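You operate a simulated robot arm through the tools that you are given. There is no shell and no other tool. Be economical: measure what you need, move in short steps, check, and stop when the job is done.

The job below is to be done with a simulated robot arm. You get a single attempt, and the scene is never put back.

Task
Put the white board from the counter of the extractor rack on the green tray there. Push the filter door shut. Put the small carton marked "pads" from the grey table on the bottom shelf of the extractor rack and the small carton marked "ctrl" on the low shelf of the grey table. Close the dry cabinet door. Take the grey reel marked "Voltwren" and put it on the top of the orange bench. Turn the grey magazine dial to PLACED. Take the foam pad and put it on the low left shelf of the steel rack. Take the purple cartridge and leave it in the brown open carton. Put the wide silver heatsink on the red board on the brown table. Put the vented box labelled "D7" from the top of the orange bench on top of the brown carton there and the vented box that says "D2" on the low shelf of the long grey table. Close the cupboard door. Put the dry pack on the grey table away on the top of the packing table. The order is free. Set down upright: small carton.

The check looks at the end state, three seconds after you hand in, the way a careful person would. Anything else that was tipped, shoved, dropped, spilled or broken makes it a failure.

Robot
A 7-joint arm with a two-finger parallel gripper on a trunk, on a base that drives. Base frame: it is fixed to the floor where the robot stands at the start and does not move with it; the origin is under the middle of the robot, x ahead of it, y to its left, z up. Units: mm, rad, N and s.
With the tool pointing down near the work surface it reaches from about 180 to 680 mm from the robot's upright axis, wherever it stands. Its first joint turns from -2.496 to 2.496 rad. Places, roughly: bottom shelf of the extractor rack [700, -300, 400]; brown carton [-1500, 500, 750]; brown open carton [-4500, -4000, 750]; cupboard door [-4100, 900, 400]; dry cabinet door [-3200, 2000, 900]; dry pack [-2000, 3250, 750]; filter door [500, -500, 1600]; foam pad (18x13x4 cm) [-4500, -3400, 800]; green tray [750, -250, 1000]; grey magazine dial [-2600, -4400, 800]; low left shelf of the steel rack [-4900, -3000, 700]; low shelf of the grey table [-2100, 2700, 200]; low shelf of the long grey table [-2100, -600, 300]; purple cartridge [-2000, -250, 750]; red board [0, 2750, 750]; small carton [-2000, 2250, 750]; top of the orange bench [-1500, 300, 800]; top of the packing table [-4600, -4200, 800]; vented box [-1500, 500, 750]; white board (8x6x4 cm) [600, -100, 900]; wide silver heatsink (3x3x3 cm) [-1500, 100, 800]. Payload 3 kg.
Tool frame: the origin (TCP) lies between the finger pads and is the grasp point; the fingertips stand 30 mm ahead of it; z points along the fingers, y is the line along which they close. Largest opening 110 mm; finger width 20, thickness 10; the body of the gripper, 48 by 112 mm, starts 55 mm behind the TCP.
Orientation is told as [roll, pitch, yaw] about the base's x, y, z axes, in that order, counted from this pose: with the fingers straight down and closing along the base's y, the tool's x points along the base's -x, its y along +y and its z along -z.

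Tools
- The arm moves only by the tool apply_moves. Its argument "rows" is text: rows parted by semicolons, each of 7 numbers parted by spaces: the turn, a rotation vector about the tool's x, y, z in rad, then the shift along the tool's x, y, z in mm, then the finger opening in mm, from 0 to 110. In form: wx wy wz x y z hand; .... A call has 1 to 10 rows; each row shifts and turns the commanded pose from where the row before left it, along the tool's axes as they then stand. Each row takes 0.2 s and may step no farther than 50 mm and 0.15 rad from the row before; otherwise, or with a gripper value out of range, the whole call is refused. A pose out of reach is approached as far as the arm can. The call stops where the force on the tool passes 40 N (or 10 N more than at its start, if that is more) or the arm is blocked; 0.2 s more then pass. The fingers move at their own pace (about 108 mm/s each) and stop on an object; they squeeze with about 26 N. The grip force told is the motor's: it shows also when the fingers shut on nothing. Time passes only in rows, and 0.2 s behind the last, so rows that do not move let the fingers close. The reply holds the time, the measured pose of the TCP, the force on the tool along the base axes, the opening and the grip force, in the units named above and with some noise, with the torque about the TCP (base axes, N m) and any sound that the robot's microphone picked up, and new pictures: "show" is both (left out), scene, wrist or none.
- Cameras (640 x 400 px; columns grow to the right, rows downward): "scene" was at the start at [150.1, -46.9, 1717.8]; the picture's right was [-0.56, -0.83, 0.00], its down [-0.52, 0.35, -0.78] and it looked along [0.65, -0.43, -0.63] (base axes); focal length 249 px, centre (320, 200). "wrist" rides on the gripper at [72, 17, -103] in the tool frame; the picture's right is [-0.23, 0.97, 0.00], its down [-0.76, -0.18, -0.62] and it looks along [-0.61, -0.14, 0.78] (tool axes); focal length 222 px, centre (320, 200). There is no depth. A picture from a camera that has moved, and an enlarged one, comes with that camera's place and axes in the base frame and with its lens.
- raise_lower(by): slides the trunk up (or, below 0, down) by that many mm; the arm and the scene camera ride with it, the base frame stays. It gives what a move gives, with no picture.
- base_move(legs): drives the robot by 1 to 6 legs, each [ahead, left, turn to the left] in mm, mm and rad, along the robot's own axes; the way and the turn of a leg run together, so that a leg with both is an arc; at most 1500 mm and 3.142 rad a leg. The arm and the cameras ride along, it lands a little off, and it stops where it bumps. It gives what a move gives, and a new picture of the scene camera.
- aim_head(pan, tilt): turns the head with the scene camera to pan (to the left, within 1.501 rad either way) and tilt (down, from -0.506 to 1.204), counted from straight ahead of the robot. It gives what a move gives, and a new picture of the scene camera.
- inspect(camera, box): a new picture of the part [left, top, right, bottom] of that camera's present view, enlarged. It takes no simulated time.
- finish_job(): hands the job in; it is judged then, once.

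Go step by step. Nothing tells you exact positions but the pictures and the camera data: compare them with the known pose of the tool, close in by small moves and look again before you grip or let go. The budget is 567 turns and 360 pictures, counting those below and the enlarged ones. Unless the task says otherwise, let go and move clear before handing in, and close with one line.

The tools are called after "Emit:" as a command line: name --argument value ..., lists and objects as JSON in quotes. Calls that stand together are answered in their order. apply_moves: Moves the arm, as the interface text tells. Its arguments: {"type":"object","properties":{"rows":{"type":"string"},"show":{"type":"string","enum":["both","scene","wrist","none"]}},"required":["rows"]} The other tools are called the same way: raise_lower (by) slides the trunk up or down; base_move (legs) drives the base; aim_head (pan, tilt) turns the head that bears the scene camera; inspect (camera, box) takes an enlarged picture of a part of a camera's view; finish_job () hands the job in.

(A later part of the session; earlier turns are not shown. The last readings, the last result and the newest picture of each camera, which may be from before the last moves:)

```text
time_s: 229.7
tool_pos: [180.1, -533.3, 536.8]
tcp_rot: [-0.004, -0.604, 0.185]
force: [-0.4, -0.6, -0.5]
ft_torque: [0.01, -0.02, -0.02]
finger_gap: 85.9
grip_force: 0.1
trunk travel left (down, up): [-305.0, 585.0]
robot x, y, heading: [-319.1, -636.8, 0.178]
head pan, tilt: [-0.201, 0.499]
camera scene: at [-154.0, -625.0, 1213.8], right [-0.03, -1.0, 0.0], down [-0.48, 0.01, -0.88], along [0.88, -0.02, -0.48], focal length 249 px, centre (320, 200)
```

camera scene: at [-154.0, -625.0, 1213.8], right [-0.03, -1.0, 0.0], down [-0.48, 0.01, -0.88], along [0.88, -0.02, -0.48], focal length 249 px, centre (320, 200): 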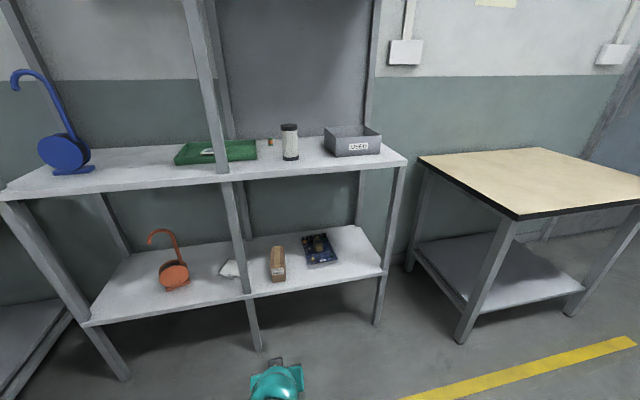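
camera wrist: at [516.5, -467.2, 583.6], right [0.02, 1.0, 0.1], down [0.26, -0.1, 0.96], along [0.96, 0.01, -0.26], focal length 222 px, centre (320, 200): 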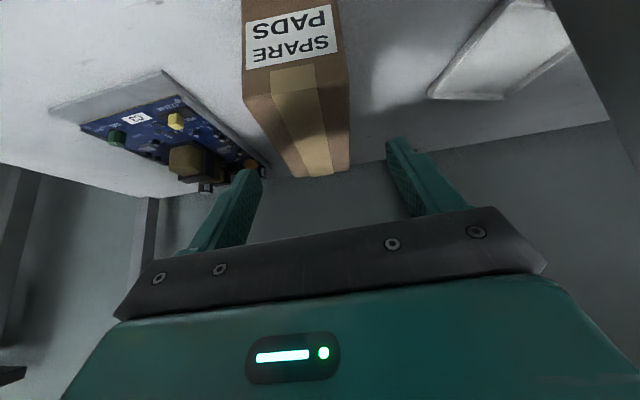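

PADS is well placed. Now I'll raise the trunk, make the tool vertical and return to the orange bench.

Emit:
raise_lower --by 400

Emit:
raise_lower --by 165

Emit:
apply_moves --rows "0 0.15 0 15 0 15 86;0 0.15 0 15 0 15 86;0 0.15 0 15 0 15 86;0 0.15 0 15 0 10 86" --show "none"

Emit:
base_move --legs '[[0, 0, -3.084], [0, -1140, 0]]'

Emit:
aim_head --pan 0 --tilt 0.7

```text
time_s: 233.5
tool_pos: [180.6, -533.2, 937.4]
tcp_rot: [-0.002, -0.606, 0.185]
force: [-0.1, 0.0, 1.3]
ft_torque: [0.0, -0.01, -0.01]
finger_gap: 85.9
grip_force: 0.0
trunk travel left (down, up): [-705.0, 185.0]
robot x, y, heading: [-321.2, -637.8, 0.174]
head pan, tilt: [-0.201, 0.499]
```

```text
time_s: 235.4
tool_pos: [181.5, -532.3, 1103.7]
tcp_rot: [-0.005, -0.601, 0.184]
force: [-0.9, -0.1, -0.2]
ft_torque: [0.04, -0.04, 0.01]
finger_gap: 86.1
grip_force: 0.1
trunk travel left (down, up): [-870.0, 20.0]
robot x, y, heading: [-315.3, -636.4, 0.177]
head pan, tilt: [-0.201, 0.499]
```

```text
time_s: 236.4
tool_pos: [146.7, -539.2, 1030.8]
tcp_rot: [-0.005, -0.002, 0.182]
force: [0.2, 0.3, -0.3]
ft_torque: [0.0, 0.0, -0.02]
finger_gap: 86.0
grip_force: 0.1
trunk travel left (down, up): [-870.0, 20.0]
robot x, y, heading: [-328.3, -635.9, 0.177]
head pan, tilt: [-0.201, 0.499]
```

```text
time_s: 249.6
tool_pos: [-1039.0, 382.0, 1032.1]
tcp_rot: [-0.003, -0.003, -2.909]
force: [-0.8, 0.1, -0.2]
ft_torque: [0.0, 0.05, 0.04]
finger_gap: 86.0
grip_force: 0.1
trunk travel left (down, up): [-870.0, 20.0]
robot x, y, heading: [-570.0, 502.5, -2.916]
head pan, tilt: [-0.201, 0.499]
camera scene: at [-743.0, 483.8, 1778.8], right [-0.02, 1.0, 0.0], down [0.48, 0.01, -0.88], along [-0.88, -0.02, -0.48], focal length 249 px, centre (320, 200)
```

scene: 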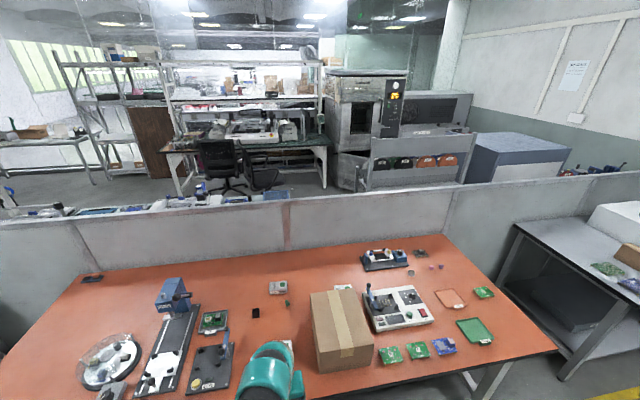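

```text
time_s: 250.3
tool_pos: [-1037.8, 381.3, 1030.0]
tcp_rot: [-0.004, -0.004, -2.91]
force: [0.0, 0.0, 0.3]
ft_torque: [-0.01, 0.01, 0.0]
finger_gap: 85.9
grip_force: 0.0
trunk travel left (down, up): [-870.0, 20.0]
robot x, y, heading: [-572.9, 504.9, -2.912]
head pan, tilt: [0.0, 0.7]
camera scene: at [-734.8, 466.7, 1761.2], right [-0.22, 0.98, 0.0], down [0.63, 0.14, -0.77], along [-0.75, -0.17, -0.64], focal length 249 px, centre (320, 200)
```

scene: 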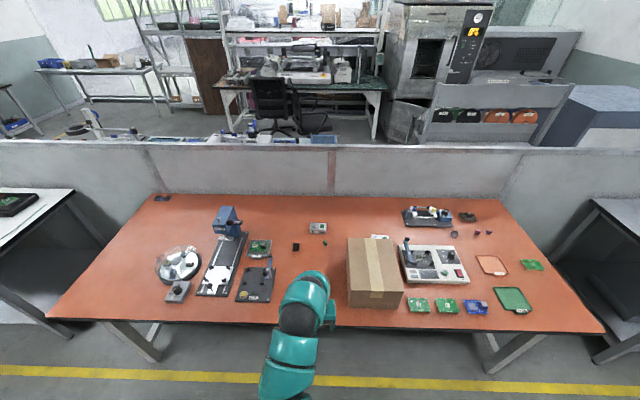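

The brown carton is about 214×278 mm, centred near (-1415,551). I'll drive up and use the wrist camera to read the front box.

Emit:
base_move --legs '[[280, 30, 0]]'

Emit:
raise_lower --by -60

Emit:
apply_moves --rows "0 0 0 0 0 0 86" --show "wrist"

```text
time_s: 252.3
tool_pos: [-1308.4, 290.1, 1030.1]
tcp_rot: [-0.003, -0.004, -2.912]
force: [0.0, 0.7, 0.1]
ft_torque: [-0.01, -0.01, -0.01]
finger_gap: 85.8
grip_force: 0.0
trunk travel left (down, up): [-870.0, 20.0]
robot x, y, heading: [-841.2, 411.6, -2.925]
head pan, tilt: [0.0, 0.7]
camera scene: at [-1005.4, 375.3, 1761.0], right [-0.22, 0.98, 0.0], down [0.63, 0.14, -0.76], along [-0.75, -0.17, -0.64], focal length 249 px, centre (320, 200)
```

scene: 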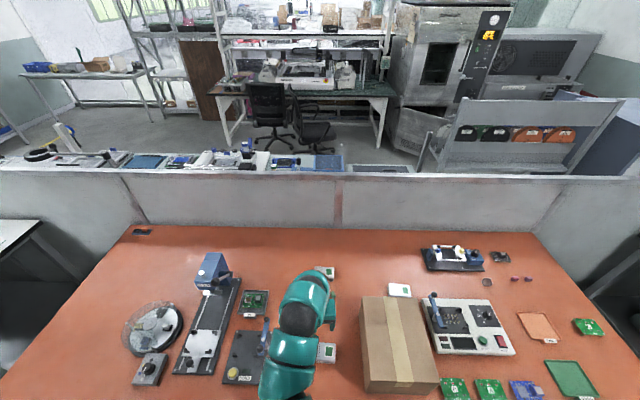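

```text
time_s: 253.3
tool_pos: [-1306.9, 289.7, 971.5]
tcp_rot: [-0.005, -0.003, -2.911]
force: [0.2, 0.1, 1.3]
ft_torque: [-0.01, 0.0, 0.02]
finger_gap: 85.8
grip_force: 0.0
trunk travel left (down, up): [-810.0, 80.0]
robot x, y, heading: [-839.6, 409.1, -2.919]
head pan, tilt: [0.0, 0.7]
```

```text
time_s: 253.7
tool_pos: [-1307.8, 292.1, 970.3]
tcp_rot: [-0.003, -0.003, -2.911]
force: [0.4, -1.0, 0.0]
ft_torque: [-0.02, 0.0, 0.06]
finger_gap: 86.4
grip_force: 0.0
trunk travel left (down, up): [-810.0, 80.0]
robot x, y, heading: [-843.2, 414.3, -2.92]
head pan, tilt: [0.0, 0.7]
camera wrist: at [-1231.8, 290.6, 1073.3], right [0.0, -1.0, 0.0], down [-0.78, 0.0, 0.63], along [-0.63, 0.0, -0.78], focal length 222 px, centre (320, 200)
```

wrist: 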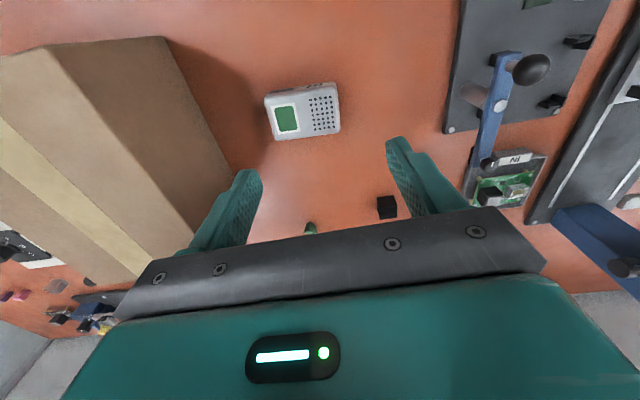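

Emit:
inspect --camera "wrist" --box '[240, 60, 370, 150]'

Emit:
inspect --camera "scene" --box '[300, 250, 430, 370]'

```text
4.44 times, centred on (305, 105) of wrist
camera zoom: at [-1231.8, 290.6, 1073.3], right [0.0, -1.0, 0.0], down [-0.78, 0.0, 0.63], along [-0.63, 0.0, -0.78], focal length 987 px, centre (387, 622)
```

zoom: 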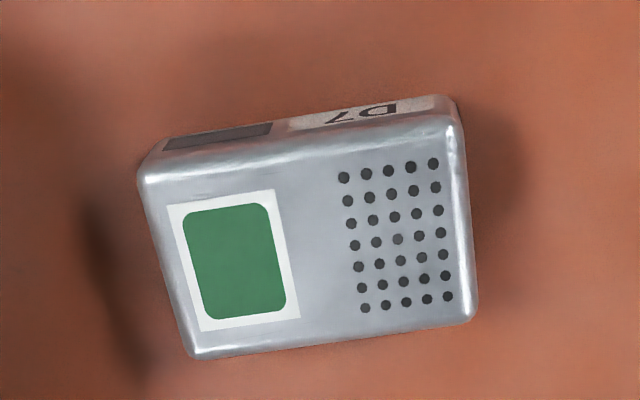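

```text
3.33 times, centred on (365, 310) of scene
camera zoom: at [-1004.2, 375.7, 1701.1], right [-0.22, 0.98, 0.0], down [0.63, 0.14, -0.76], along [-0.75, -0.17, -0.64], focal length 832 px, centre (170, -167)
```

zoom: 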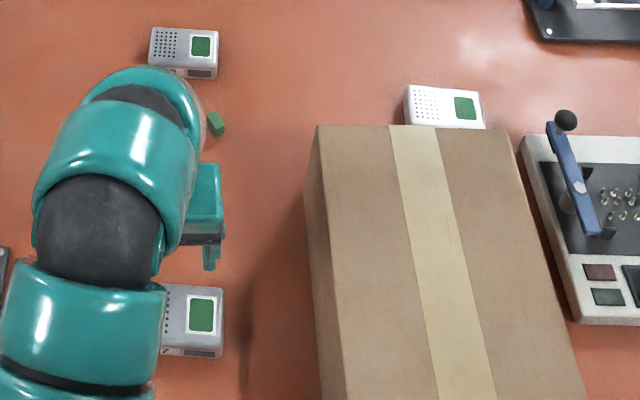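

The front box is D7, 80×50 mm, centred at (-1320,310), and the far left one is D2. I'll grip D7 across its long side.

Emit:
apply_moves --rows "0 0 0 -7.6 -20 0 106;0 0 0 0 0 45 106;0 0 0 0 0 45 106" --show "wrist"

```text
time_s: 254.5
tool_pos: [-1320.2, 309.6, 878.8]
tcp_rot: [-0.002, -0.005, -2.91]
force: [0.5, -0.7, -0.2]
ft_torque: [0.0, -0.02, 0.01]
finger_gap: 105.9
grip_force: 0.1
trunk travel left (down, up): [-810.0, 80.0]
robot x, y, heading: [-841.5, 409.3, -2.921]
head pan, tilt: [0.0, 0.7]
camera wrist: at [-1244.1, 309.6, 981.7], right [0.0, -1.0, 0.0], down [-0.78, 0.0, 0.63], along [-0.63, 0.0, -0.78], focal length 222 px, centre (320, 200)
```

wrist: 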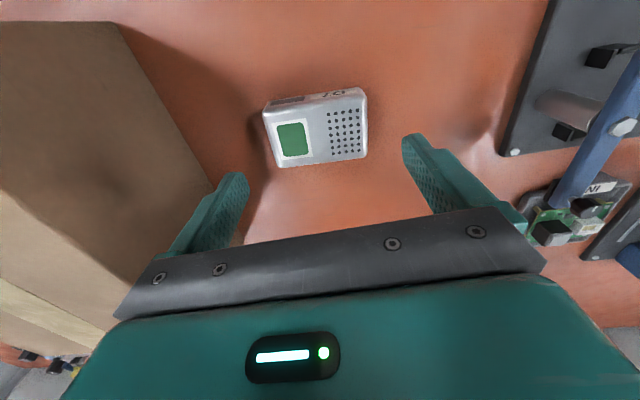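

D7 is centred, so I'll descend and grip.

Emit:
apply_moves --rows "0 0 0 0 -1 40 106;0 0 0 0 0 25 106;0 0 0 0 0 9 106;0 0 0 0 0 0 70;0 0 0 0 0 0 65;0 0 0 0 0 0 65" --show "wrist"

```text
time_s: 255.9
tool_pos: [-1320.4, 310.8, 806.8]
tcp_rot: [-0.004, -0.002, -2.911]
force: [-0.5, -0.2, -0.1]
ft_torque: [0.1, -0.02, 0.01]
finger_gap: 90.9
grip_force: 26.0
trunk travel left (down, up): [-810.0, 80.0]
robot x, y, heading: [-843.4, 411.7, -2.916]
head pan, tilt: [0.0, 0.7]
camera wrist: at [-1244.8, 309.9, 909.0], right [0.0, -1.0, 0.0], down [-0.78, 0.0, 0.63], along [-0.63, 0.0, -0.78], focal length 222 px, centre (320, 200)
```

wrist: 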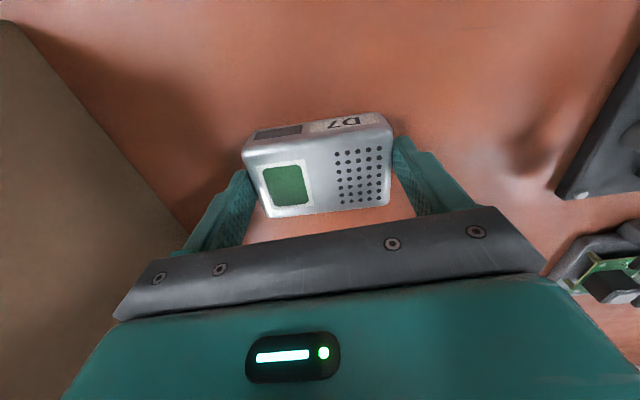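

The gap reads 91 mm, so the box is bigger and lower than I estimated, and I may hold only its top edge. I'll reopen, go lower and grip again.

Emit:
apply_moves --rows "0 0 0 0 0 0 106;0 0 0 0 0 0 106;0 0 0 0 0 6 106;0 0 0 0 0 6 106;0 0 0 0 0 6 106;0 0 0 0 0 5 106;0 0 0 0 0 4 106" --show "wrist"

```text
time_s: 257.3
tool_pos: [-1320.6, 310.3, 789.1]
tcp_rot: [-0.001, -0.014, -2.91]
force: [15.9, 8.2, 38.9]
ft_torque: [0.33, -0.82, 0.54]
finger_gap: 104.2
grip_force: 0.0
trunk travel left (down, up): [-810.0, 80.0]
robot x, y, heading: [-841.8, 406.5, -2.919]
head pan, tilt: [0.0, 0.7]
stopped in row 7: the force on the tool passed its limit at 50 N (the readings are from after the stop); the commanded pose is now the measured one
camera wrist: at [-1243.9, 310.0, 891.8], right [0.0, -1.0, 0.0], down [-0.77, 0.0, 0.63], along [-0.63, 0.0, -0.77], focal length 222 px, centre (320, 200)
```

wrist: 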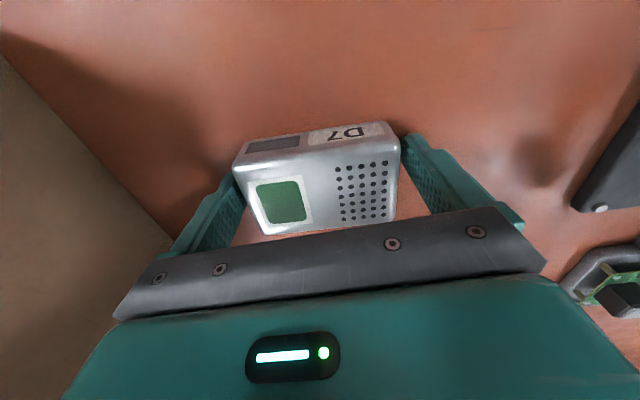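

The bench surface is at z≈759. I'll lift 4 mm, close and raise the box.

Emit:
apply_moves --rows "0 0 0 0 0 -4 106;0 0 0 0 -1 0 70;0 0 0 0 0 0 65;0 0 0 0 0 0 65;0 0 0 0 0 -15 65;0 0 0 0 0 -40 65;0 0 0 0 0 -40 65;0 0 0 0 0 -40 65;0 0 0 0 0 -20 65" --show "both"

```text
time_s: 259.3
tool_pos: [-1322.9, 311.9, 944.5]
tcp_rot: [-0.001, -0.011, -2.911]
force: [0.6, -0.1, -1.7]
ft_torque: [0.02, -0.02, 0.0]
finger_gap: 91.1
grip_force: 26.4
trunk travel left (down, up): [-810.0, 80.0]
robot x, y, heading: [-839.2, 410.0, -2.921]
head pan, tilt: [0.0, 0.7]
camera scene: at [-1004.1, 375.3, 1701.1], right [-0.22, 0.98, 0.0], down [0.63, 0.14, -0.76], along [-0.75, -0.17, -0.64], focal length 249 px, centre (320, 200)
camera wrist: at [-1246.4, 311.4, 1046.8], right [0.0, -1.0, 0.0], down [-0.78, 0.0, 0.63], along [-0.63, 0.0, -0.78], focal length 222 px, centre (320, 200)
```

scene: 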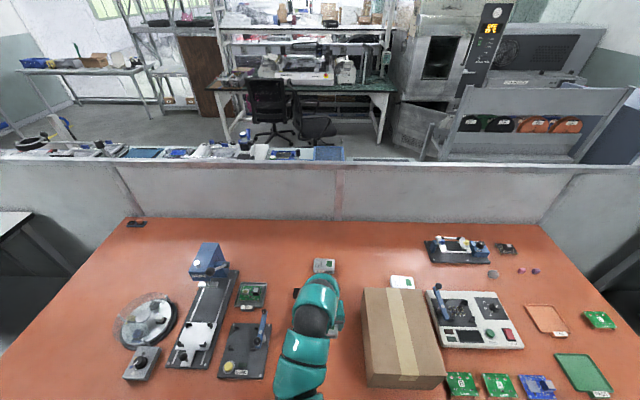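
wrist: 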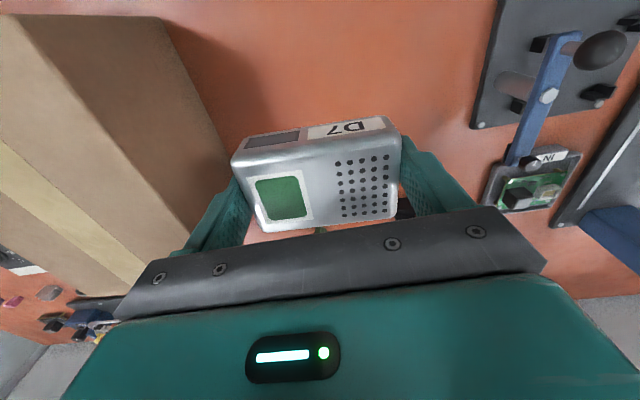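

D7 is held firmly. I'll raise the trunk and carry it over the carton's centre near (-1416,551).

Emit:
raise_lower --by 60

Emit:
apply_moves --rows "0 0 0 -6 -42 0 65;0 0 0 -6 -42 0 65;0 0 0 -6 -42 0 65;0 0 0 -6 -42 0 65;0 0 0 -6 -42 0 65;0 0 0 -6 -44 0 65" --show "both"

```text
time_s: 260.3
tool_pos: [-1322.4, 311.2, 1004.6]
tcp_rot: [0.001, -0.011, -2.912]
force: [-0.3, 0.3, -1.1]
ft_torque: [0.01, 0.0, -0.01]
finger_gap: 91.4
grip_force: 25.6
trunk travel left (down, up): [-870.0, 20.0]
robot x, y, heading: [-845.6, 413.1, -2.925]
head pan, tilt: [0.0, 0.7]
```

```text
time_s: 261.7
tool_pos: [-1416.1, 553.2, 1005.4]
tcp_rot: [-0.002, -0.008, -2.91]
force: [0.1, -0.1, -1.7]
ft_torque: [-0.03, -0.01, 0.0]
finger_gap: 90.8
grip_force: 25.9
trunk travel left (down, up): [-870.0, 20.0]
robot x, y, heading: [-843.2, 407.9, -2.917]
head pan, tilt: [0.0, 0.7]
camera scene: at [-1005.1, 377.3, 1761.0], right [-0.22, 0.98, 0.0], down [0.63, 0.14, -0.76], along [-0.75, -0.17, -0.64], focal length 249 px, centre (320, 200)
camera wrist: at [-1339.7, 553.2, 1107.9], right [0.0, -1.0, 0.0], down [-0.78, 0.0, 0.63], along [-0.63, 0.0, -0.78], focal length 222 px, centre (320, 200)
```

scene: 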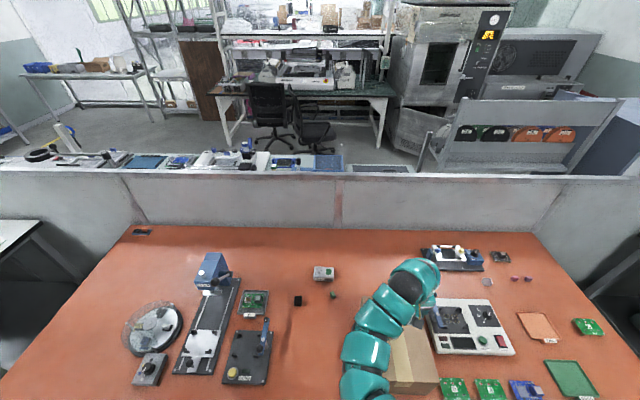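
wrist: 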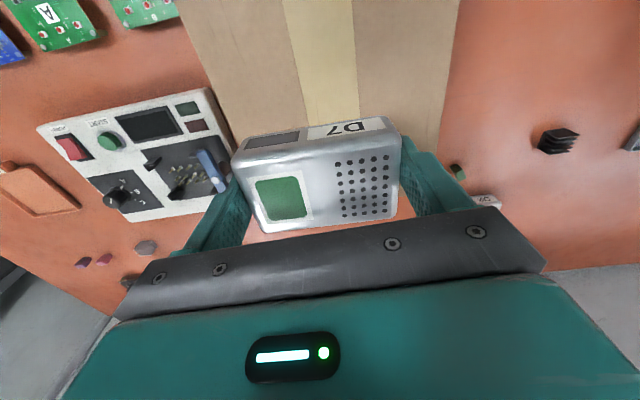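

D7 is centred over the carton. I'll lower it gradually to contact.

Emit:
apply_moves --rows "0 0 0 0 0 40 65;0 0 0 0 0 25 65;0 0 0 0 0 6 65;0 0 0 0 0 5 65;0 0 0 0 0 5 65;0 0 0 0 0 5 65;0 0 0 0 0 5 65" --show "none"

```text
time_s: 262.9
tool_pos: [-1416.3, 549.9, 930.1]
tcp_rot: [-0.004, -0.021, -2.913]
force: [12.4, -1.3, 29.7]
ft_torque: [-1.0, -1.12, 0.36]
finger_gap: 91.2
grip_force: 26.1
trunk travel left (down, up): [-870.0, 20.0]
robot x, y, heading: [-840.5, 410.0, -2.925]
head pan, tilt: [0.0, 0.7]
stopped in row 6: the force on the tool passed its limit at 50 N (the readings are from after the stop); the commanded pose is now the measured one
```

Contact at TCP z≈930. I'll ease up and settle more gently.

Emit:
apply_moves --rows "0 0 0 0 0 -4 65;0 0 0 0 0 0 65" --show "wrist"

```text
time_s: 263.6
tool_pos: [-1418.6, 550.2, 931.5]
tcp_rot: [-0.002, -0.017, -2.915]
force: [-0.3, -0.5, -1.3]
ft_torque: [0.01, 0.0, -0.02]
finger_gap: 90.8
grip_force: 26.3
trunk travel left (down, up): [-870.0, 20.0]
robot x, y, heading: [-837.4, 409.7, -2.922]
head pan, tilt: [0.0, 0.7]
camera wrist: at [-1341.5, 550.5, 1032.4], right [0.0, -1.0, 0.0], down [-0.77, 0.0, 0.64], along [-0.64, 0.0, -0.77], focal length 222 px, centre (320, 200)
```

wrist: 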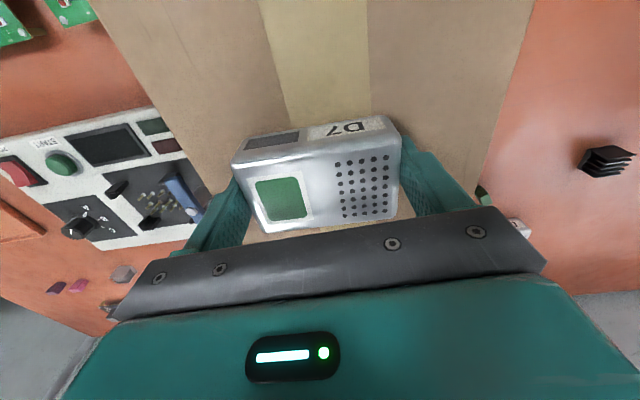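

Emit:
apply_moves --rows "0 0.008 0 0 0 1 65;0 0 0 0 0 1 65;0 0 0 0 0 0 65" --show "none"

```text
time_s: 264.4
tool_pos: [-1417.9, 550.5, 929.6]
tcp_rot: [-0.002, -0.012, -2.912]
force: [-2.4, 0.8, 11.4]
ft_torque: [-0.61, -0.24, -0.08]
finger_gap: 90.8
grip_force: 25.9
trunk travel left (down, up): [-870.0, 20.0]
robot x, y, heading: [-842.1, 410.1, -2.918]
head pan, tilt: [0.0, 0.7]
```

It is resting lightly, so I'll release and rise.

Emit:
apply_moves --rows "0 0 0 0 0 0 104;0 0 0 0 0 0 106;0 0 0 0 0 -10 106;0 0 0 0 0 -40 106;0 0 0 0 0 -30 106" --show "wrist"

```text
time_s: 265.6
tool_pos: [-1416.7, 551.0, 1007.8]
tcp_rot: [-0.002, -0.011, -2.911]
force: [-0.4, 0.1, 0.1]
ft_torque: [-0.04, 0.02, 0.0]
finger_gap: 105.8
grip_force: 0.1
trunk travel left (down, up): [-870.0, 20.0]
robot x, y, heading: [-841.2, 412.3, -2.921]
head pan, tilt: [0.0, 0.7]
camera wrist: at [-1340.7, 551.6, 1111.4], right [0.0, -1.0, 0.0], down [-0.78, 0.0, 0.63], along [-0.63, 0.0, -0.78], focal length 222 px, centre (320, 200)
```

wrist: 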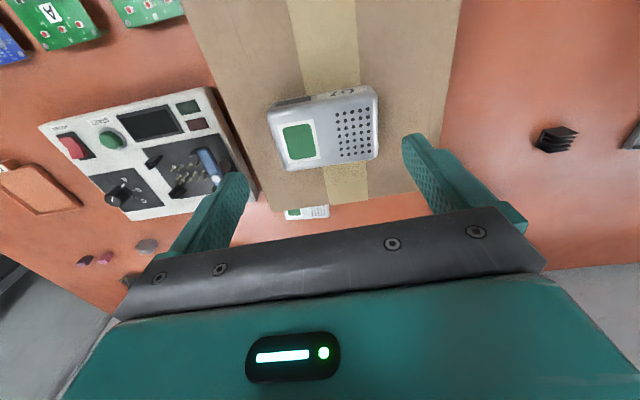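

D7 sits on the carton. Next is D2 near (-1628,255), which is deep on the bench, so I'll move the hand left, creep closer and tilt the tool forward.

Emit:
apply_moves --rows "0 0 0 0 45 0 106;0 0 0 0 45 0 106;0 0 0 0 45 0 106;0 0 0 0 45 0 106;0 0 0 0 45 0 106;0 0 0 0 45 0 106" --show "none"

Emit:
base_move --legs '[[60, 0, 0]]'

Emit:
apply_moves --rows "0 -0.15 0 -20 0 3 106;0 -0.15 0 -20 0 5 106;0 -0.15 0 -20 0 8 106;0 -0.15 0 -20 0 11 106;0 0 0 -20 0 14 106;0 0 0 -20 0 14 106" --show "both"

```text
time_s: 266.9
tool_pos: [-1360.7, 287.5, 1006.3]
tcp_rot: [-0.001, -0.01, -2.913]
force: [0.2, -0.2, -0.2]
ft_torque: [0.0, 0.0, -0.04]
finger_gap: 106.1
grip_force: 0.1
trunk travel left (down, up): [-870.0, 20.0]
robot x, y, heading: [-842.4, 413.3, -2.921]
head pan, tilt: [0.0, 0.7]
```

```text
time_s: 267.9
tool_pos: [-1419.0, 275.1, 1005.7]
tcp_rot: [-0.001, -0.008, -2.912]
force: [0.7, -0.4, -1.4]
ft_torque: [-0.01, -0.02, -0.01]
finger_gap: 106.0
grip_force: 0.1
trunk travel left (down, up): [-870.0, 20.0]
robot x, y, heading: [-898.7, 397.5, -2.919]
head pan, tilt: [0.0, 0.7]
camera scene: at [-1065.6, 362.0, 1760.8], right [-0.22, 0.98, 0.0], down [0.63, 0.14, -0.76], along [-0.75, -0.17, -0.65], focal length 249 px, centre (320, 200)
```

scene: 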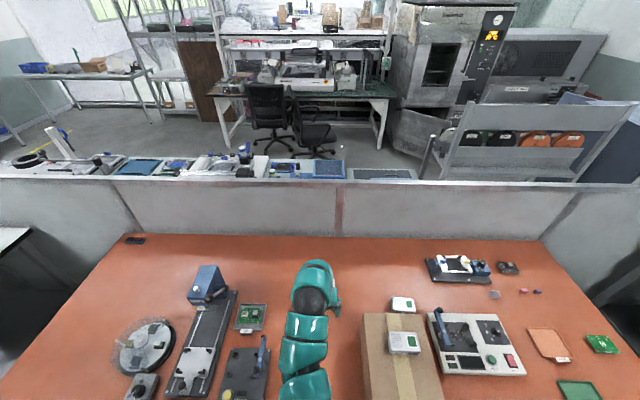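

```text
time_s: 269.3
tool_pos: [-1548.5, 245.6, 1000.0]
tcp_rot: [0.0, -0.607, -2.911]
force: [0.1, 0.8, 0.6]
ft_torque: [0.0, -0.01, 0.01]
finger_gap: 105.9
grip_force: 0.1
trunk travel left (down, up): [-870.0, 20.0]
robot x, y, heading: [-900.1, 395.7, -2.922]
head pan, tilt: [0.0, 0.7]
camera scene: at [-1063.7, 362.6, 1761.0], right [-0.22, 0.98, 0.0], down [0.63, 0.14, -0.76], along [-0.75, -0.17, -0.64], focal length 249 px, centre (320, 200)
camera wrist: at [-1428.4, 255.2, 1041.9], right [0.04, -0.99, 0.13], down [-0.3, 0.11, 0.95], along [-0.95, -0.08, -0.29], focal length 222 px, centre (320, 200)
```

scene: 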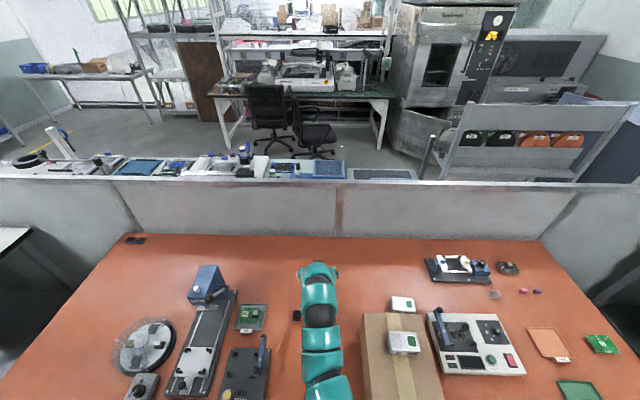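
wrist: 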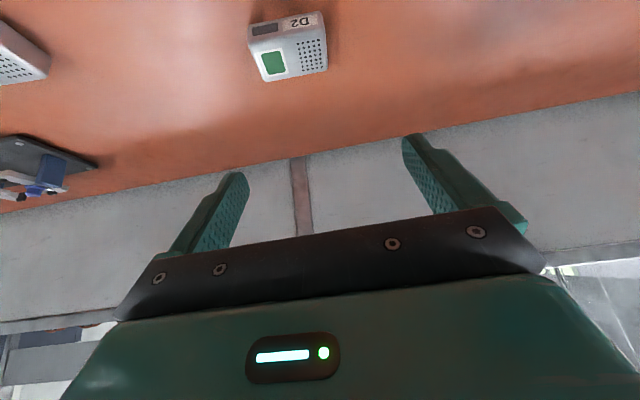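

D2's label faces me and its centre is near (-1628,250). I'll lower the trunk, trim yaw and approach.

Emit:
raise_lower --by -130

Emit:
apply_moves --rows "0.057 0 0.082 -10 -22 15 106;0 0 0 -10 0 25 106" --show "wrist"

```text
time_s: 270.9
tool_pos: [-1548.0, 245.0, 869.2]
tcp_rot: [-0.001, -0.608, -2.911]
force: [-0.7, 0.3, 0.2]
ft_torque: [0.03, 0.03, 0.01]
finger_gap: 106.0
grip_force: 0.0
trunk travel left (down, up): [-740.0, 150.0]
robot x, y, heading: [-900.5, 399.5, -2.915]
head pan, tilt: [0.0, 0.7]
```

```text
time_s: 271.5
tool_pos: [-1592.5, 258.4, 848.5]
tcp_rot: [-0.002, -0.609, -3.013]
force: [-0.7, 0.6, 0.1]
ft_torque: [-0.01, 0.04, 0.02]
finger_gap: 106.0
grip_force: 0.1
trunk travel left (down, up): [-740.0, 150.0]
robot x, y, heading: [-901.4, 398.0, -2.918]
head pan, tilt: [0.0, 0.7]
camera wrist: at [-1471.7, 258.0, 891.2], right [-0.06, -0.99, 0.13], down [-0.29, 0.14, 0.95], along [-0.96, 0.02, -0.29], focal length 222 px, centre (320, 200)
```

wrist: 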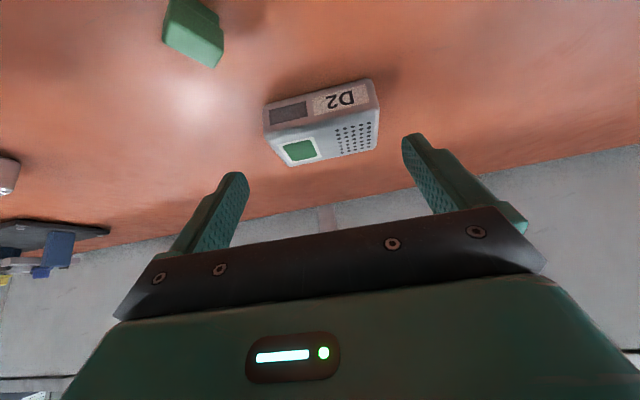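

D2 is centred laterally, with its front face at x≈-1613. I'll advance 65 mm along the fingers.

Emit:
apply_moves --rows "0 0 0 0 1 25 106;0 0 0 0 0 25 106;0 0 0 0 0 12 106;0 0 0 0 0 0 106" --show "wrist"

```text
time_s: 272.5
tool_pos: [-1626.4, 254.9, 796.3]
tcp_rot: [-0.001, -0.609, -3.01]
force: [0.1, 0.3, -0.1]
ft_torque: [-0.01, 0.0, 0.0]
finger_gap: 106.4
grip_force: 0.1
trunk travel left (down, up): [-740.0, 150.0]
robot x, y, heading: [-897.9, 397.9, -2.92]
head pan, tilt: [0.0, 0.7]
camera wrist: at [-1506.9, 253.0, 839.6], right [-0.06, -0.99, 0.13], down [-0.29, 0.14, 0.95], along [-0.96, 0.02, -0.29], focal length 222 px, centre (320, 200)
```

wrist: 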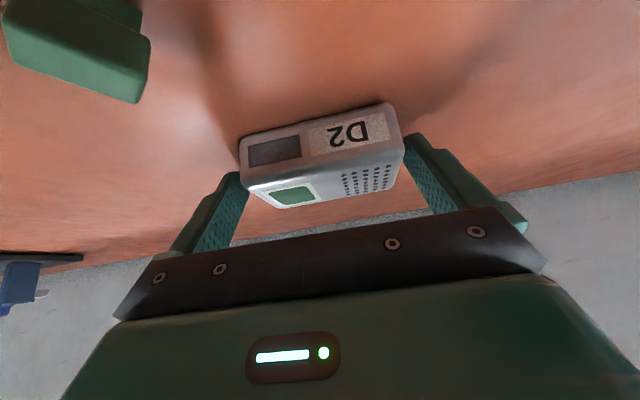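

The fingers straddle D2. I'll move 8 mm further forward, close and lift.

Emit:
apply_moves --rows "0 0 0 -5 0 5 106;0 0 0 0 0 0 70;0 0 0 0 0 0 65;0 0 0 0 0 0 65;0 0 0 -11 0 -16 65;0 0 0 -22 0 -32 65;0 0 0 -22 0 -32 65" --show "wrist"

```text
time_s: 274.1
tool_pos: [-1632.0, 254.4, 893.4]
tcp_rot: [-0.004, -0.609, -3.009]
force: [0.0, -0.2, -1.4]
ft_torque: [-0.01, -0.03, 0.0]
finger_gap: 89.7
grip_force: 26.3
trunk travel left (down, up): [-740.0, 150.0]
robot x, y, heading: [-897.0, 397.0, -2.921]
head pan, tilt: [0.0, 0.7]
camera wrist: at [-1511.7, 252.1, 936.1], right [-0.06, -0.99, 0.13], down [-0.29, 0.14, 0.95], along [-0.96, 0.02, -0.29], focal length 222 px, centre (320, 200)
```

wrist: 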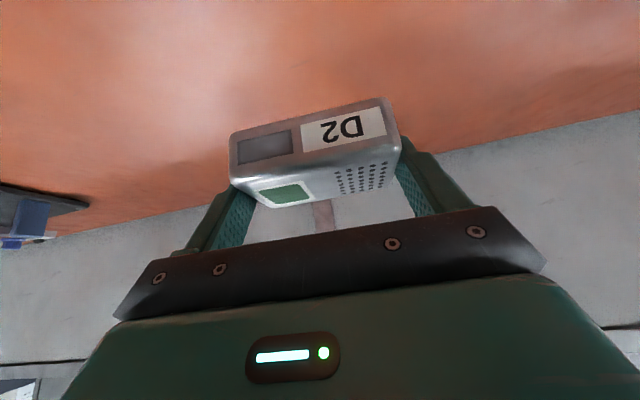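

D2 is held at 90 mm. I'll raise, back out, pull the arm in and look for a way round the partition.

Emit:
raise_lower --by 130

Emit:
base_move --legs '[[-420, 0, 0]]'

Emit:
apply_moves --rows "0 0 0 37 0 -25 65;0 0 0 37 0 -25 65;0 0 0 37 0 -25 65;0 0 0 37 0 -25 65" --show "none"

Emit:
base_move --legs '[[0, 1200, 0]]'

Emit:
aim_head --pan 0.6 --tilt 0.3

```text
time_s: 275.7
tool_pos: [-1633.0, 254.3, 1023.3]
tcp_rot: [-0.001, -0.609, -3.01]
force: [-0.8, 0.2, -1.1]
ft_torque: [0.01, 0.0, 0.01]
finger_gap: 89.7
grip_force: 26.2
trunk travel left (down, up): [-870.0, 20.0]
robot x, y, heading: [-901.4, 392.3, -2.922]
head pan, tilt: [0.0, 0.7]
```

```text
time_s: 278.2
tool_pos: [-1228.3, 349.7, 1023.3]
tcp_rot: [-0.002, -0.609, -3.019]
force: [-0.5, -0.5, -0.5]
ft_torque: [0.02, -0.02, 0.05]
finger_gap: 89.8
grip_force: 26.3
trunk travel left (down, up): [-870.0, 20.0]
robot x, y, heading: [-493.0, 488.4, -2.93]
head pan, tilt: [0.0, 0.7]
camera scene: at [-657.4, 453.2, 1761.2], right [-0.21, 0.98, 0.0], down [0.63, 0.14, -0.77], along [-0.75, -0.16, -0.64], focal length 249 px, centre (320, 200)
```

scene: 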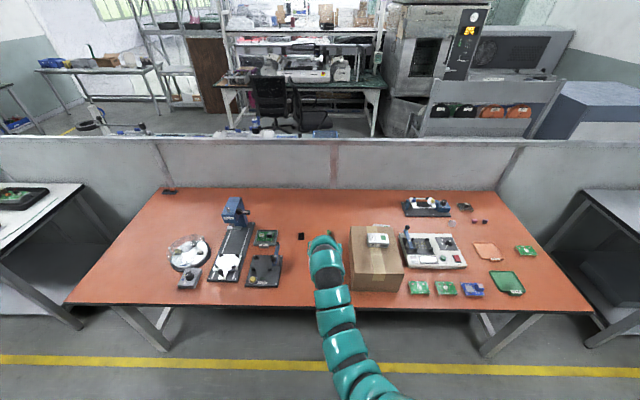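

```text
time_s: 279.2
tool_pos: [-1050.2, 372.1, 1022.0]
tcp_rot: [-0.004, -0.608, -3.02]
force: [-0.5, 0.3, -0.9]
ft_torque: [-0.02, -0.01, 0.0]
finger_gap: 89.9
grip_force: 25.7
trunk travel left (down, up): [-870.0, 20.0]
robot x, y, heading: [-494.3, 487.8, -2.927]
head pan, tilt: [0.0, 0.7]
```

```text
time_s: 285.3
tool_pos: [-806.9, -790.7, 1020.7]
tcp_rot: [-0.003, -0.609, -3.029]
force: [0.3, 0.1, -0.7]
ft_torque: [0.02, 0.01, 0.0]
finger_gap: 89.4
grip_force: 25.4
trunk travel left (down, up): [-870.0, 20.0]
robot x, y, heading: [-251.4, -678.5, -2.941]
head pan, tilt: [0.0, 0.7]
camera scene: at [-413.1, -712.6, 1761.1], right [-0.2, 0.98, 0.0], down [0.63, 0.13, -0.76], along [-0.75, -0.15, -0.64], focal length 249 px, centre (320, 200)
```

scene: 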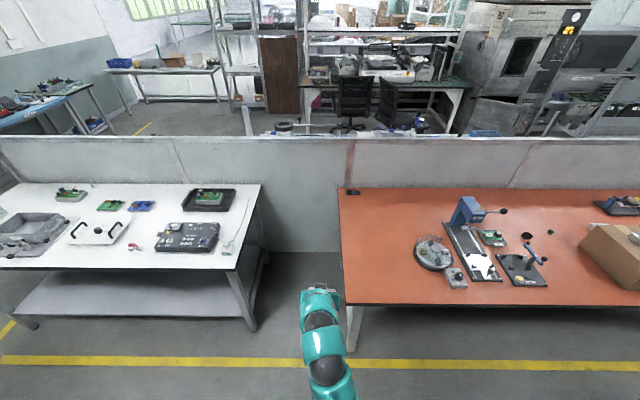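

```text
time_s: 286.3
tool_pos: [-807.0, -789.9, 1020.5]
tcp_rot: [-0.002, -0.608, -3.031]
force: [-0.6, -0.1, -1.8]
ft_torque: [0.0, -0.04, -0.01]
finger_gap: 89.4
grip_force: 25.8
trunk travel left (down, up): [-870.0, 20.0]
robot x, y, heading: [-249.5, -680.7, -2.94]
head pan, tilt: [0.6, 0.3]
camera scene: at [-395.0, -762.2, 1797.2], right [-0.72, 0.7, 0.0], down [0.21, 0.21, -0.96], along [-0.66, -0.69, -0.3], focal length 249 px, centre (320, 200)
```

scene: 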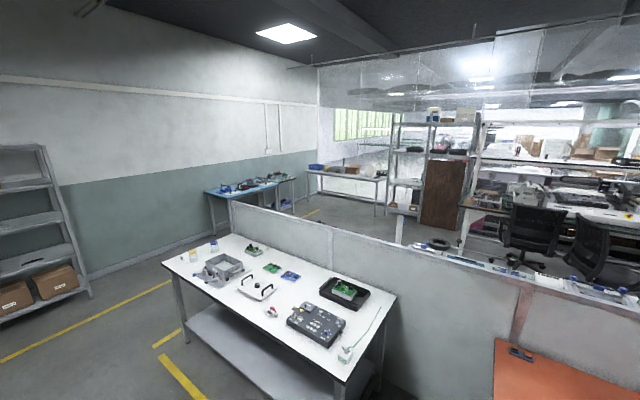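

The partition ends beyond the white table, near (-1250,-2900), with open floor south of it. I'll drive south down the lane.

Emit:
base_move --legs '[[0, 0, 1.577], [1400, 0, 0], [1250, 0, 0]]'

Emit:
aim_head --pan -1.2 --tilt 0.3

```text
time_s: 302.9
tool_pos: [393.1, -3810.8, 1020.6]
tcp_rot: [-0.003, -0.609, -1.445]
force: [-0.2, -1.1, -0.8]
ft_torque: [0.02, 0.02, 0.05]
finger_gap: 89.6
grip_force: 25.9
trunk travel left (down, up): [-870.0, 20.0]
robot x, y, heading: [279.7, -3255.3, -1.359]
head pan, tilt: [0.6, 0.3]
camera scene: at [360.8, -3397.3, 1797.2], right [-0.69, -0.73, 0.0], down [-0.21, 0.2, -0.96], along [0.69, -0.66, -0.3], focal length 249 px, centre (320, 200)
```

scene: 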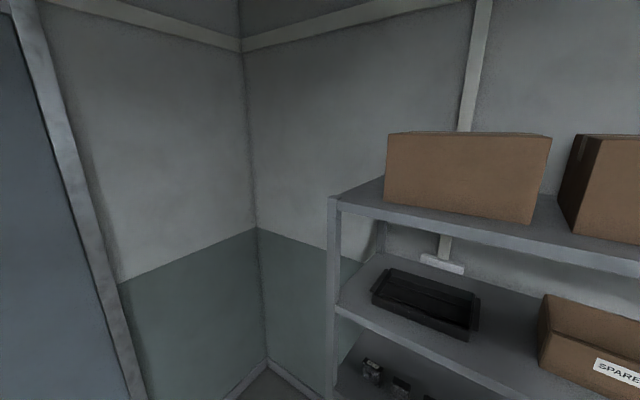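

```text
time_s: 304.7
tool_pos: [393.5, -3809.5, 1020.3]
tcp_rot: [-0.003, -0.609, -1.449]
force: [0.1, -0.2, -1.3]
ft_torque: [-0.01, -0.02, -0.01]
finger_gap: 89.5
grip_force: 25.8
trunk travel left (down, up): [-870.0, 20.0]
robot x, y, heading: [276.0, -3255.6, -1.356]
head pan, tilt: [-1.201, 0.3]
camera scene: at [214.9, -3384.2, 1797.2], right [-0.55, 0.83, 0.0], down [0.25, 0.16, -0.96], along [-0.8, -0.53, -0.3], focal length 249 px, centre (320, 200)
```

scene: 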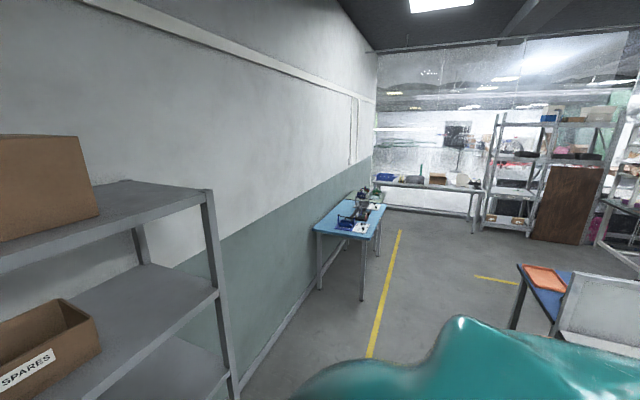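

The way west is open, between the yellow line by the south wall and a table corner near (-2000,-3060). I'll turn west and drive along.

Emit:
base_move --legs '[[0, 0, -1.577], [1200, 0, 0], [1100, 0, 0]]'

Emit:
aim_head --pan -1.0 --tilt 0.35

Emit:
aim_head --pan 0.6 --tilt 0.35

```text
time_s: 319.8
tool_pos: [-2522.9, -3868.1, 1020.0]
tcp_rot: [-0.002, -0.609, -3.021]
force: [-0.9, -0.3, -1.6]
ft_torque: [0.0, 0.03, -0.01]
finger_gap: 90.0
grip_force: 25.4
trunk travel left (down, up): [-870.0, 20.0]
robot x, y, heading: [-1967.9, -3750.2, -2.932]
head pan, tilt: [-1.201, 0.3]
camera scene: at [-2097.8, -3692.3, 1797.2], right [0.84, 0.55, 0.0], down [0.16, -0.25, -0.96], along [-0.52, 0.8, -0.3], focal length 249 px, centre (320, 200)
```

scene: 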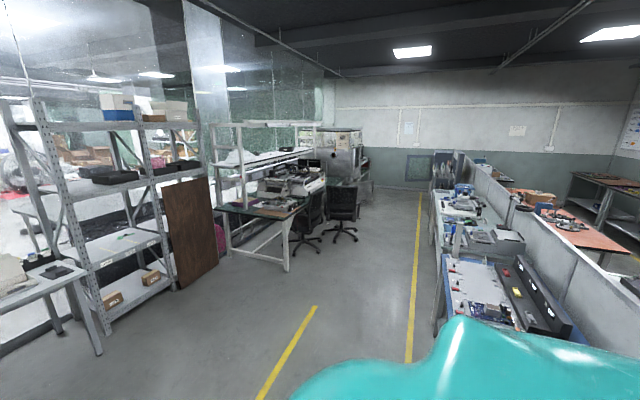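

```text
time_s: 320.6
tool_pos: [-2523.0, -3868.1, 1021.2]
tcp_rot: [-0.004, -0.61, -3.021]
force: [-0.3, -0.4, -2.3]
ft_torque: [-0.03, 0.01, 0.04]
finger_gap: 89.7
grip_force: 26.0
trunk travel left (down, up): [-870.0, 20.0]
robot x, y, heading: [-1966.4, -3753.7, -2.924]
head pan, tilt: [-1.0, 0.351]
camera scene: at [-2111.6, -3704.0, 1792.5], right [0.71, 0.7, 0.0], down [0.24, -0.24, -0.94], along [-0.66, 0.67, -0.34], focal length 249 px, centre (320, 200)
```

scene: 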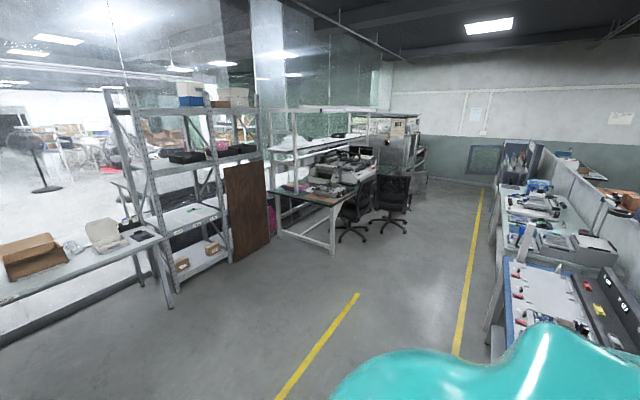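

```text
time_s: 322.2
tool_pos: [-2522.3, -3868.5, 1020.6]
tcp_rot: [-0.003, -0.61, -3.022]
force: [0.7, 0.5, -2.1]
ft_torque: [-0.01, -0.01, 0.03]
finger_gap: 89.7
grip_force: 25.2
trunk travel left (down, up): [-870.0, 20.0]
robot x, y, heading: [-1964.8, -3752.8, -2.93]
head pan, tilt: [0.6, 0.351]
camera scene: at [-2110.4, -3837.7, 1792.5], right [-0.72, 0.69, 0.0], down [0.24, 0.25, -0.94], along [-0.65, -0.68, -0.34], focal length 249 px, centre (320, 200)
```

scene: 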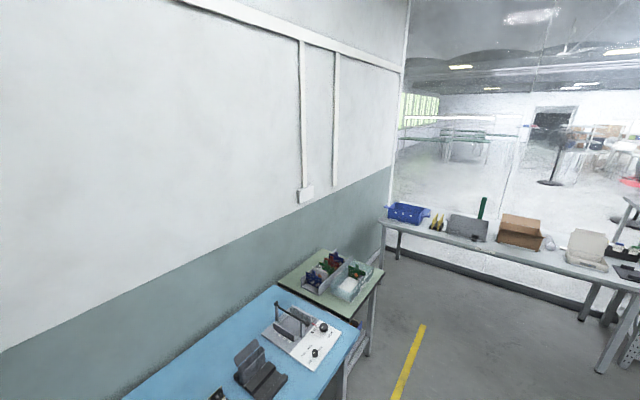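

Beyond the partition a corridor runs north, with long tables on its right side. I'll drive up it to the long grey table's low shelf.

Emit:
base_move --legs '[[620, 0, 0], [0, 0, -1.594], [1100, 0, 0], [1100, 0, 0], [950, 0, 0]]'

Emit:
aim_head --pan -1.0 --tilt 0.5

```text
time_s: 344.5
tool_pos: [-3366.4, -259.8, 1021.2]
tcp_rot: [-0.005, -0.61, 1.702]
force: [0.6, -0.1, -0.7]
ft_torque: [-0.03, 0.02, 0.03]
finger_gap: 89.9
grip_force: 26.1
trunk travel left (down, up): [-870.0, 20.0]
robot x, y, heading: [-3241.7, -810.4, 1.794]
head pan, tilt: [0.6, 0.351]
camera scene: at [-3331.1, -671.7, 1792.5], right [0.68, 0.73, 0.0], down [0.25, -0.23, -0.94], along [-0.69, 0.64, -0.34], focal length 249 px, centre (320, 200)
```

scene: 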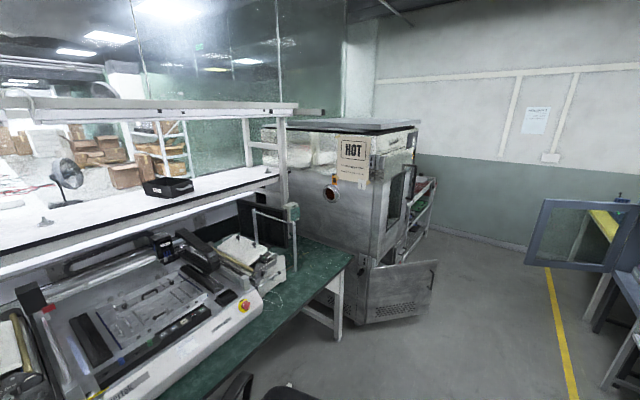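

```text
time_s: 346.1
tool_pos: [-3366.4, -260.5, 1020.2]
tcp_rot: [-0.004, -0.61, 1.704]
force: [-0.4, 0.3, -2.1]
ft_torque: [-0.01, -0.01, -0.03]
finger_gap: 89.5
grip_force: 25.9
trunk travel left (down, up): [-870.0, 20.0]
robot x, y, heading: [-3244.5, -814.7, 1.798]
head pan, tilt: [-1.0, 0.499]
camera scene: at [-3199.0, -670.5, 1778.8], right [0.71, -0.7, 0.0], down [-0.34, -0.34, -0.88], along [0.61, 0.63, -0.48], focal length 249 px, centre (320, 200)
```

scene: 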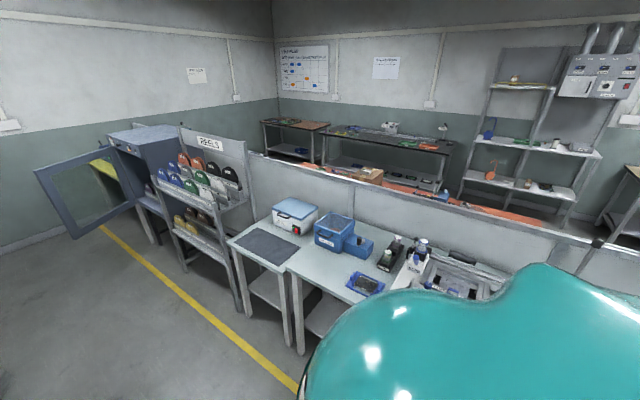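

I can see the REELS rack, the open dry cabinet and the table edge about 840 mm to my right. I'll turn to face the table and look.

Emit:
base_move --legs '[[0, 0, -1.6]]'

Emit:
aim_head --pan 0 --tilt 0.6

```text
time_s: 350.5
tool_pos: [-2684.8, -714.3, 1021.7]
tcp_rot: [-0.003, -0.609, 0.096]
force: [-0.9, 0.4, -1.0]
ft_torque: [0.01, 0.0, -0.01]
finger_gap: 89.4
grip_force: 25.7
trunk travel left (down, up): [-870.0, 20.0]
robot x, y, heading: [-3244.8, -814.9, 0.181]
head pan, tilt: [-1.0, 0.499]
camera scene: at [-3103.7, -865.4, 1778.8], right [-0.73, -0.69, 0.0], down [-0.33, 0.35, -0.88], along [0.6, -0.64, -0.48], focal length 249 px, centre (320, 200)
```

scene: 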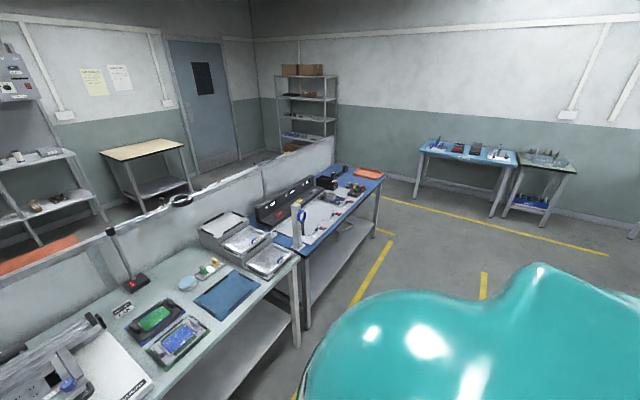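

```text
time_s: 351.7
tool_pos: [-2684.5, -714.8, 1019.8]
tcp_rot: [-0.003, -0.608, 0.094]
force: [-0.1, 0.4, -2.3]
ft_torque: [0.02, 0.02, -0.01]
finger_gap: 89.4
grip_force: 26.1
trunk travel left (down, up): [-870.0, 20.0]
robot x, y, heading: [-3242.7, -816.5, 0.189]
head pan, tilt: [0.0, 0.6]
camera scene: at [-3079.2, -782.9, 1769.7], right [0.18, -0.98, 0.0], down [-0.56, -0.1, -0.83], along [0.81, 0.15, -0.56], focal length 249 px, centre (320, 200)
```

scene: 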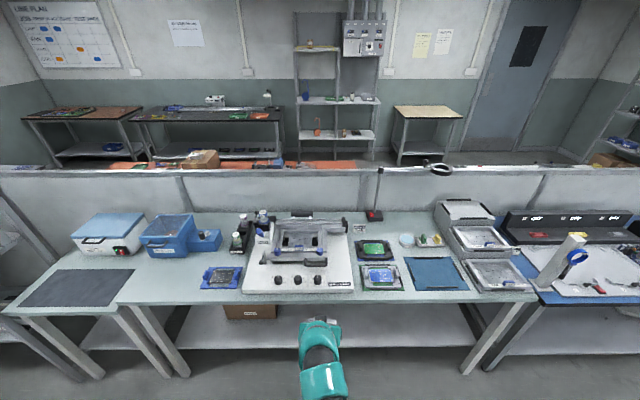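

This is a good view of the long grey table. I'll enlarge it to find the purple cartridge.

Emit:
inspect --camera "scene" --box '[190, 195, 460, 330]'

```text
2.37 times, centred on (325, 262) of scene
camera zoom: at [-3079.2, -782.9, 1769.7], right [0.18, -0.98, 0.0], down [-0.56, -0.1, -0.83], along [0.81, 0.15, -0.56], focal length 591 px, centre (308, 52)
```

zoom: 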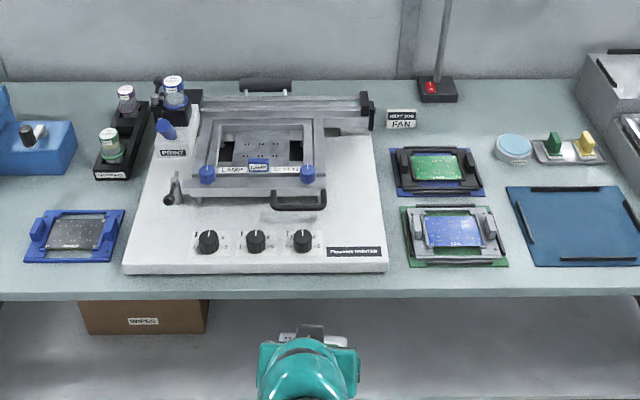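

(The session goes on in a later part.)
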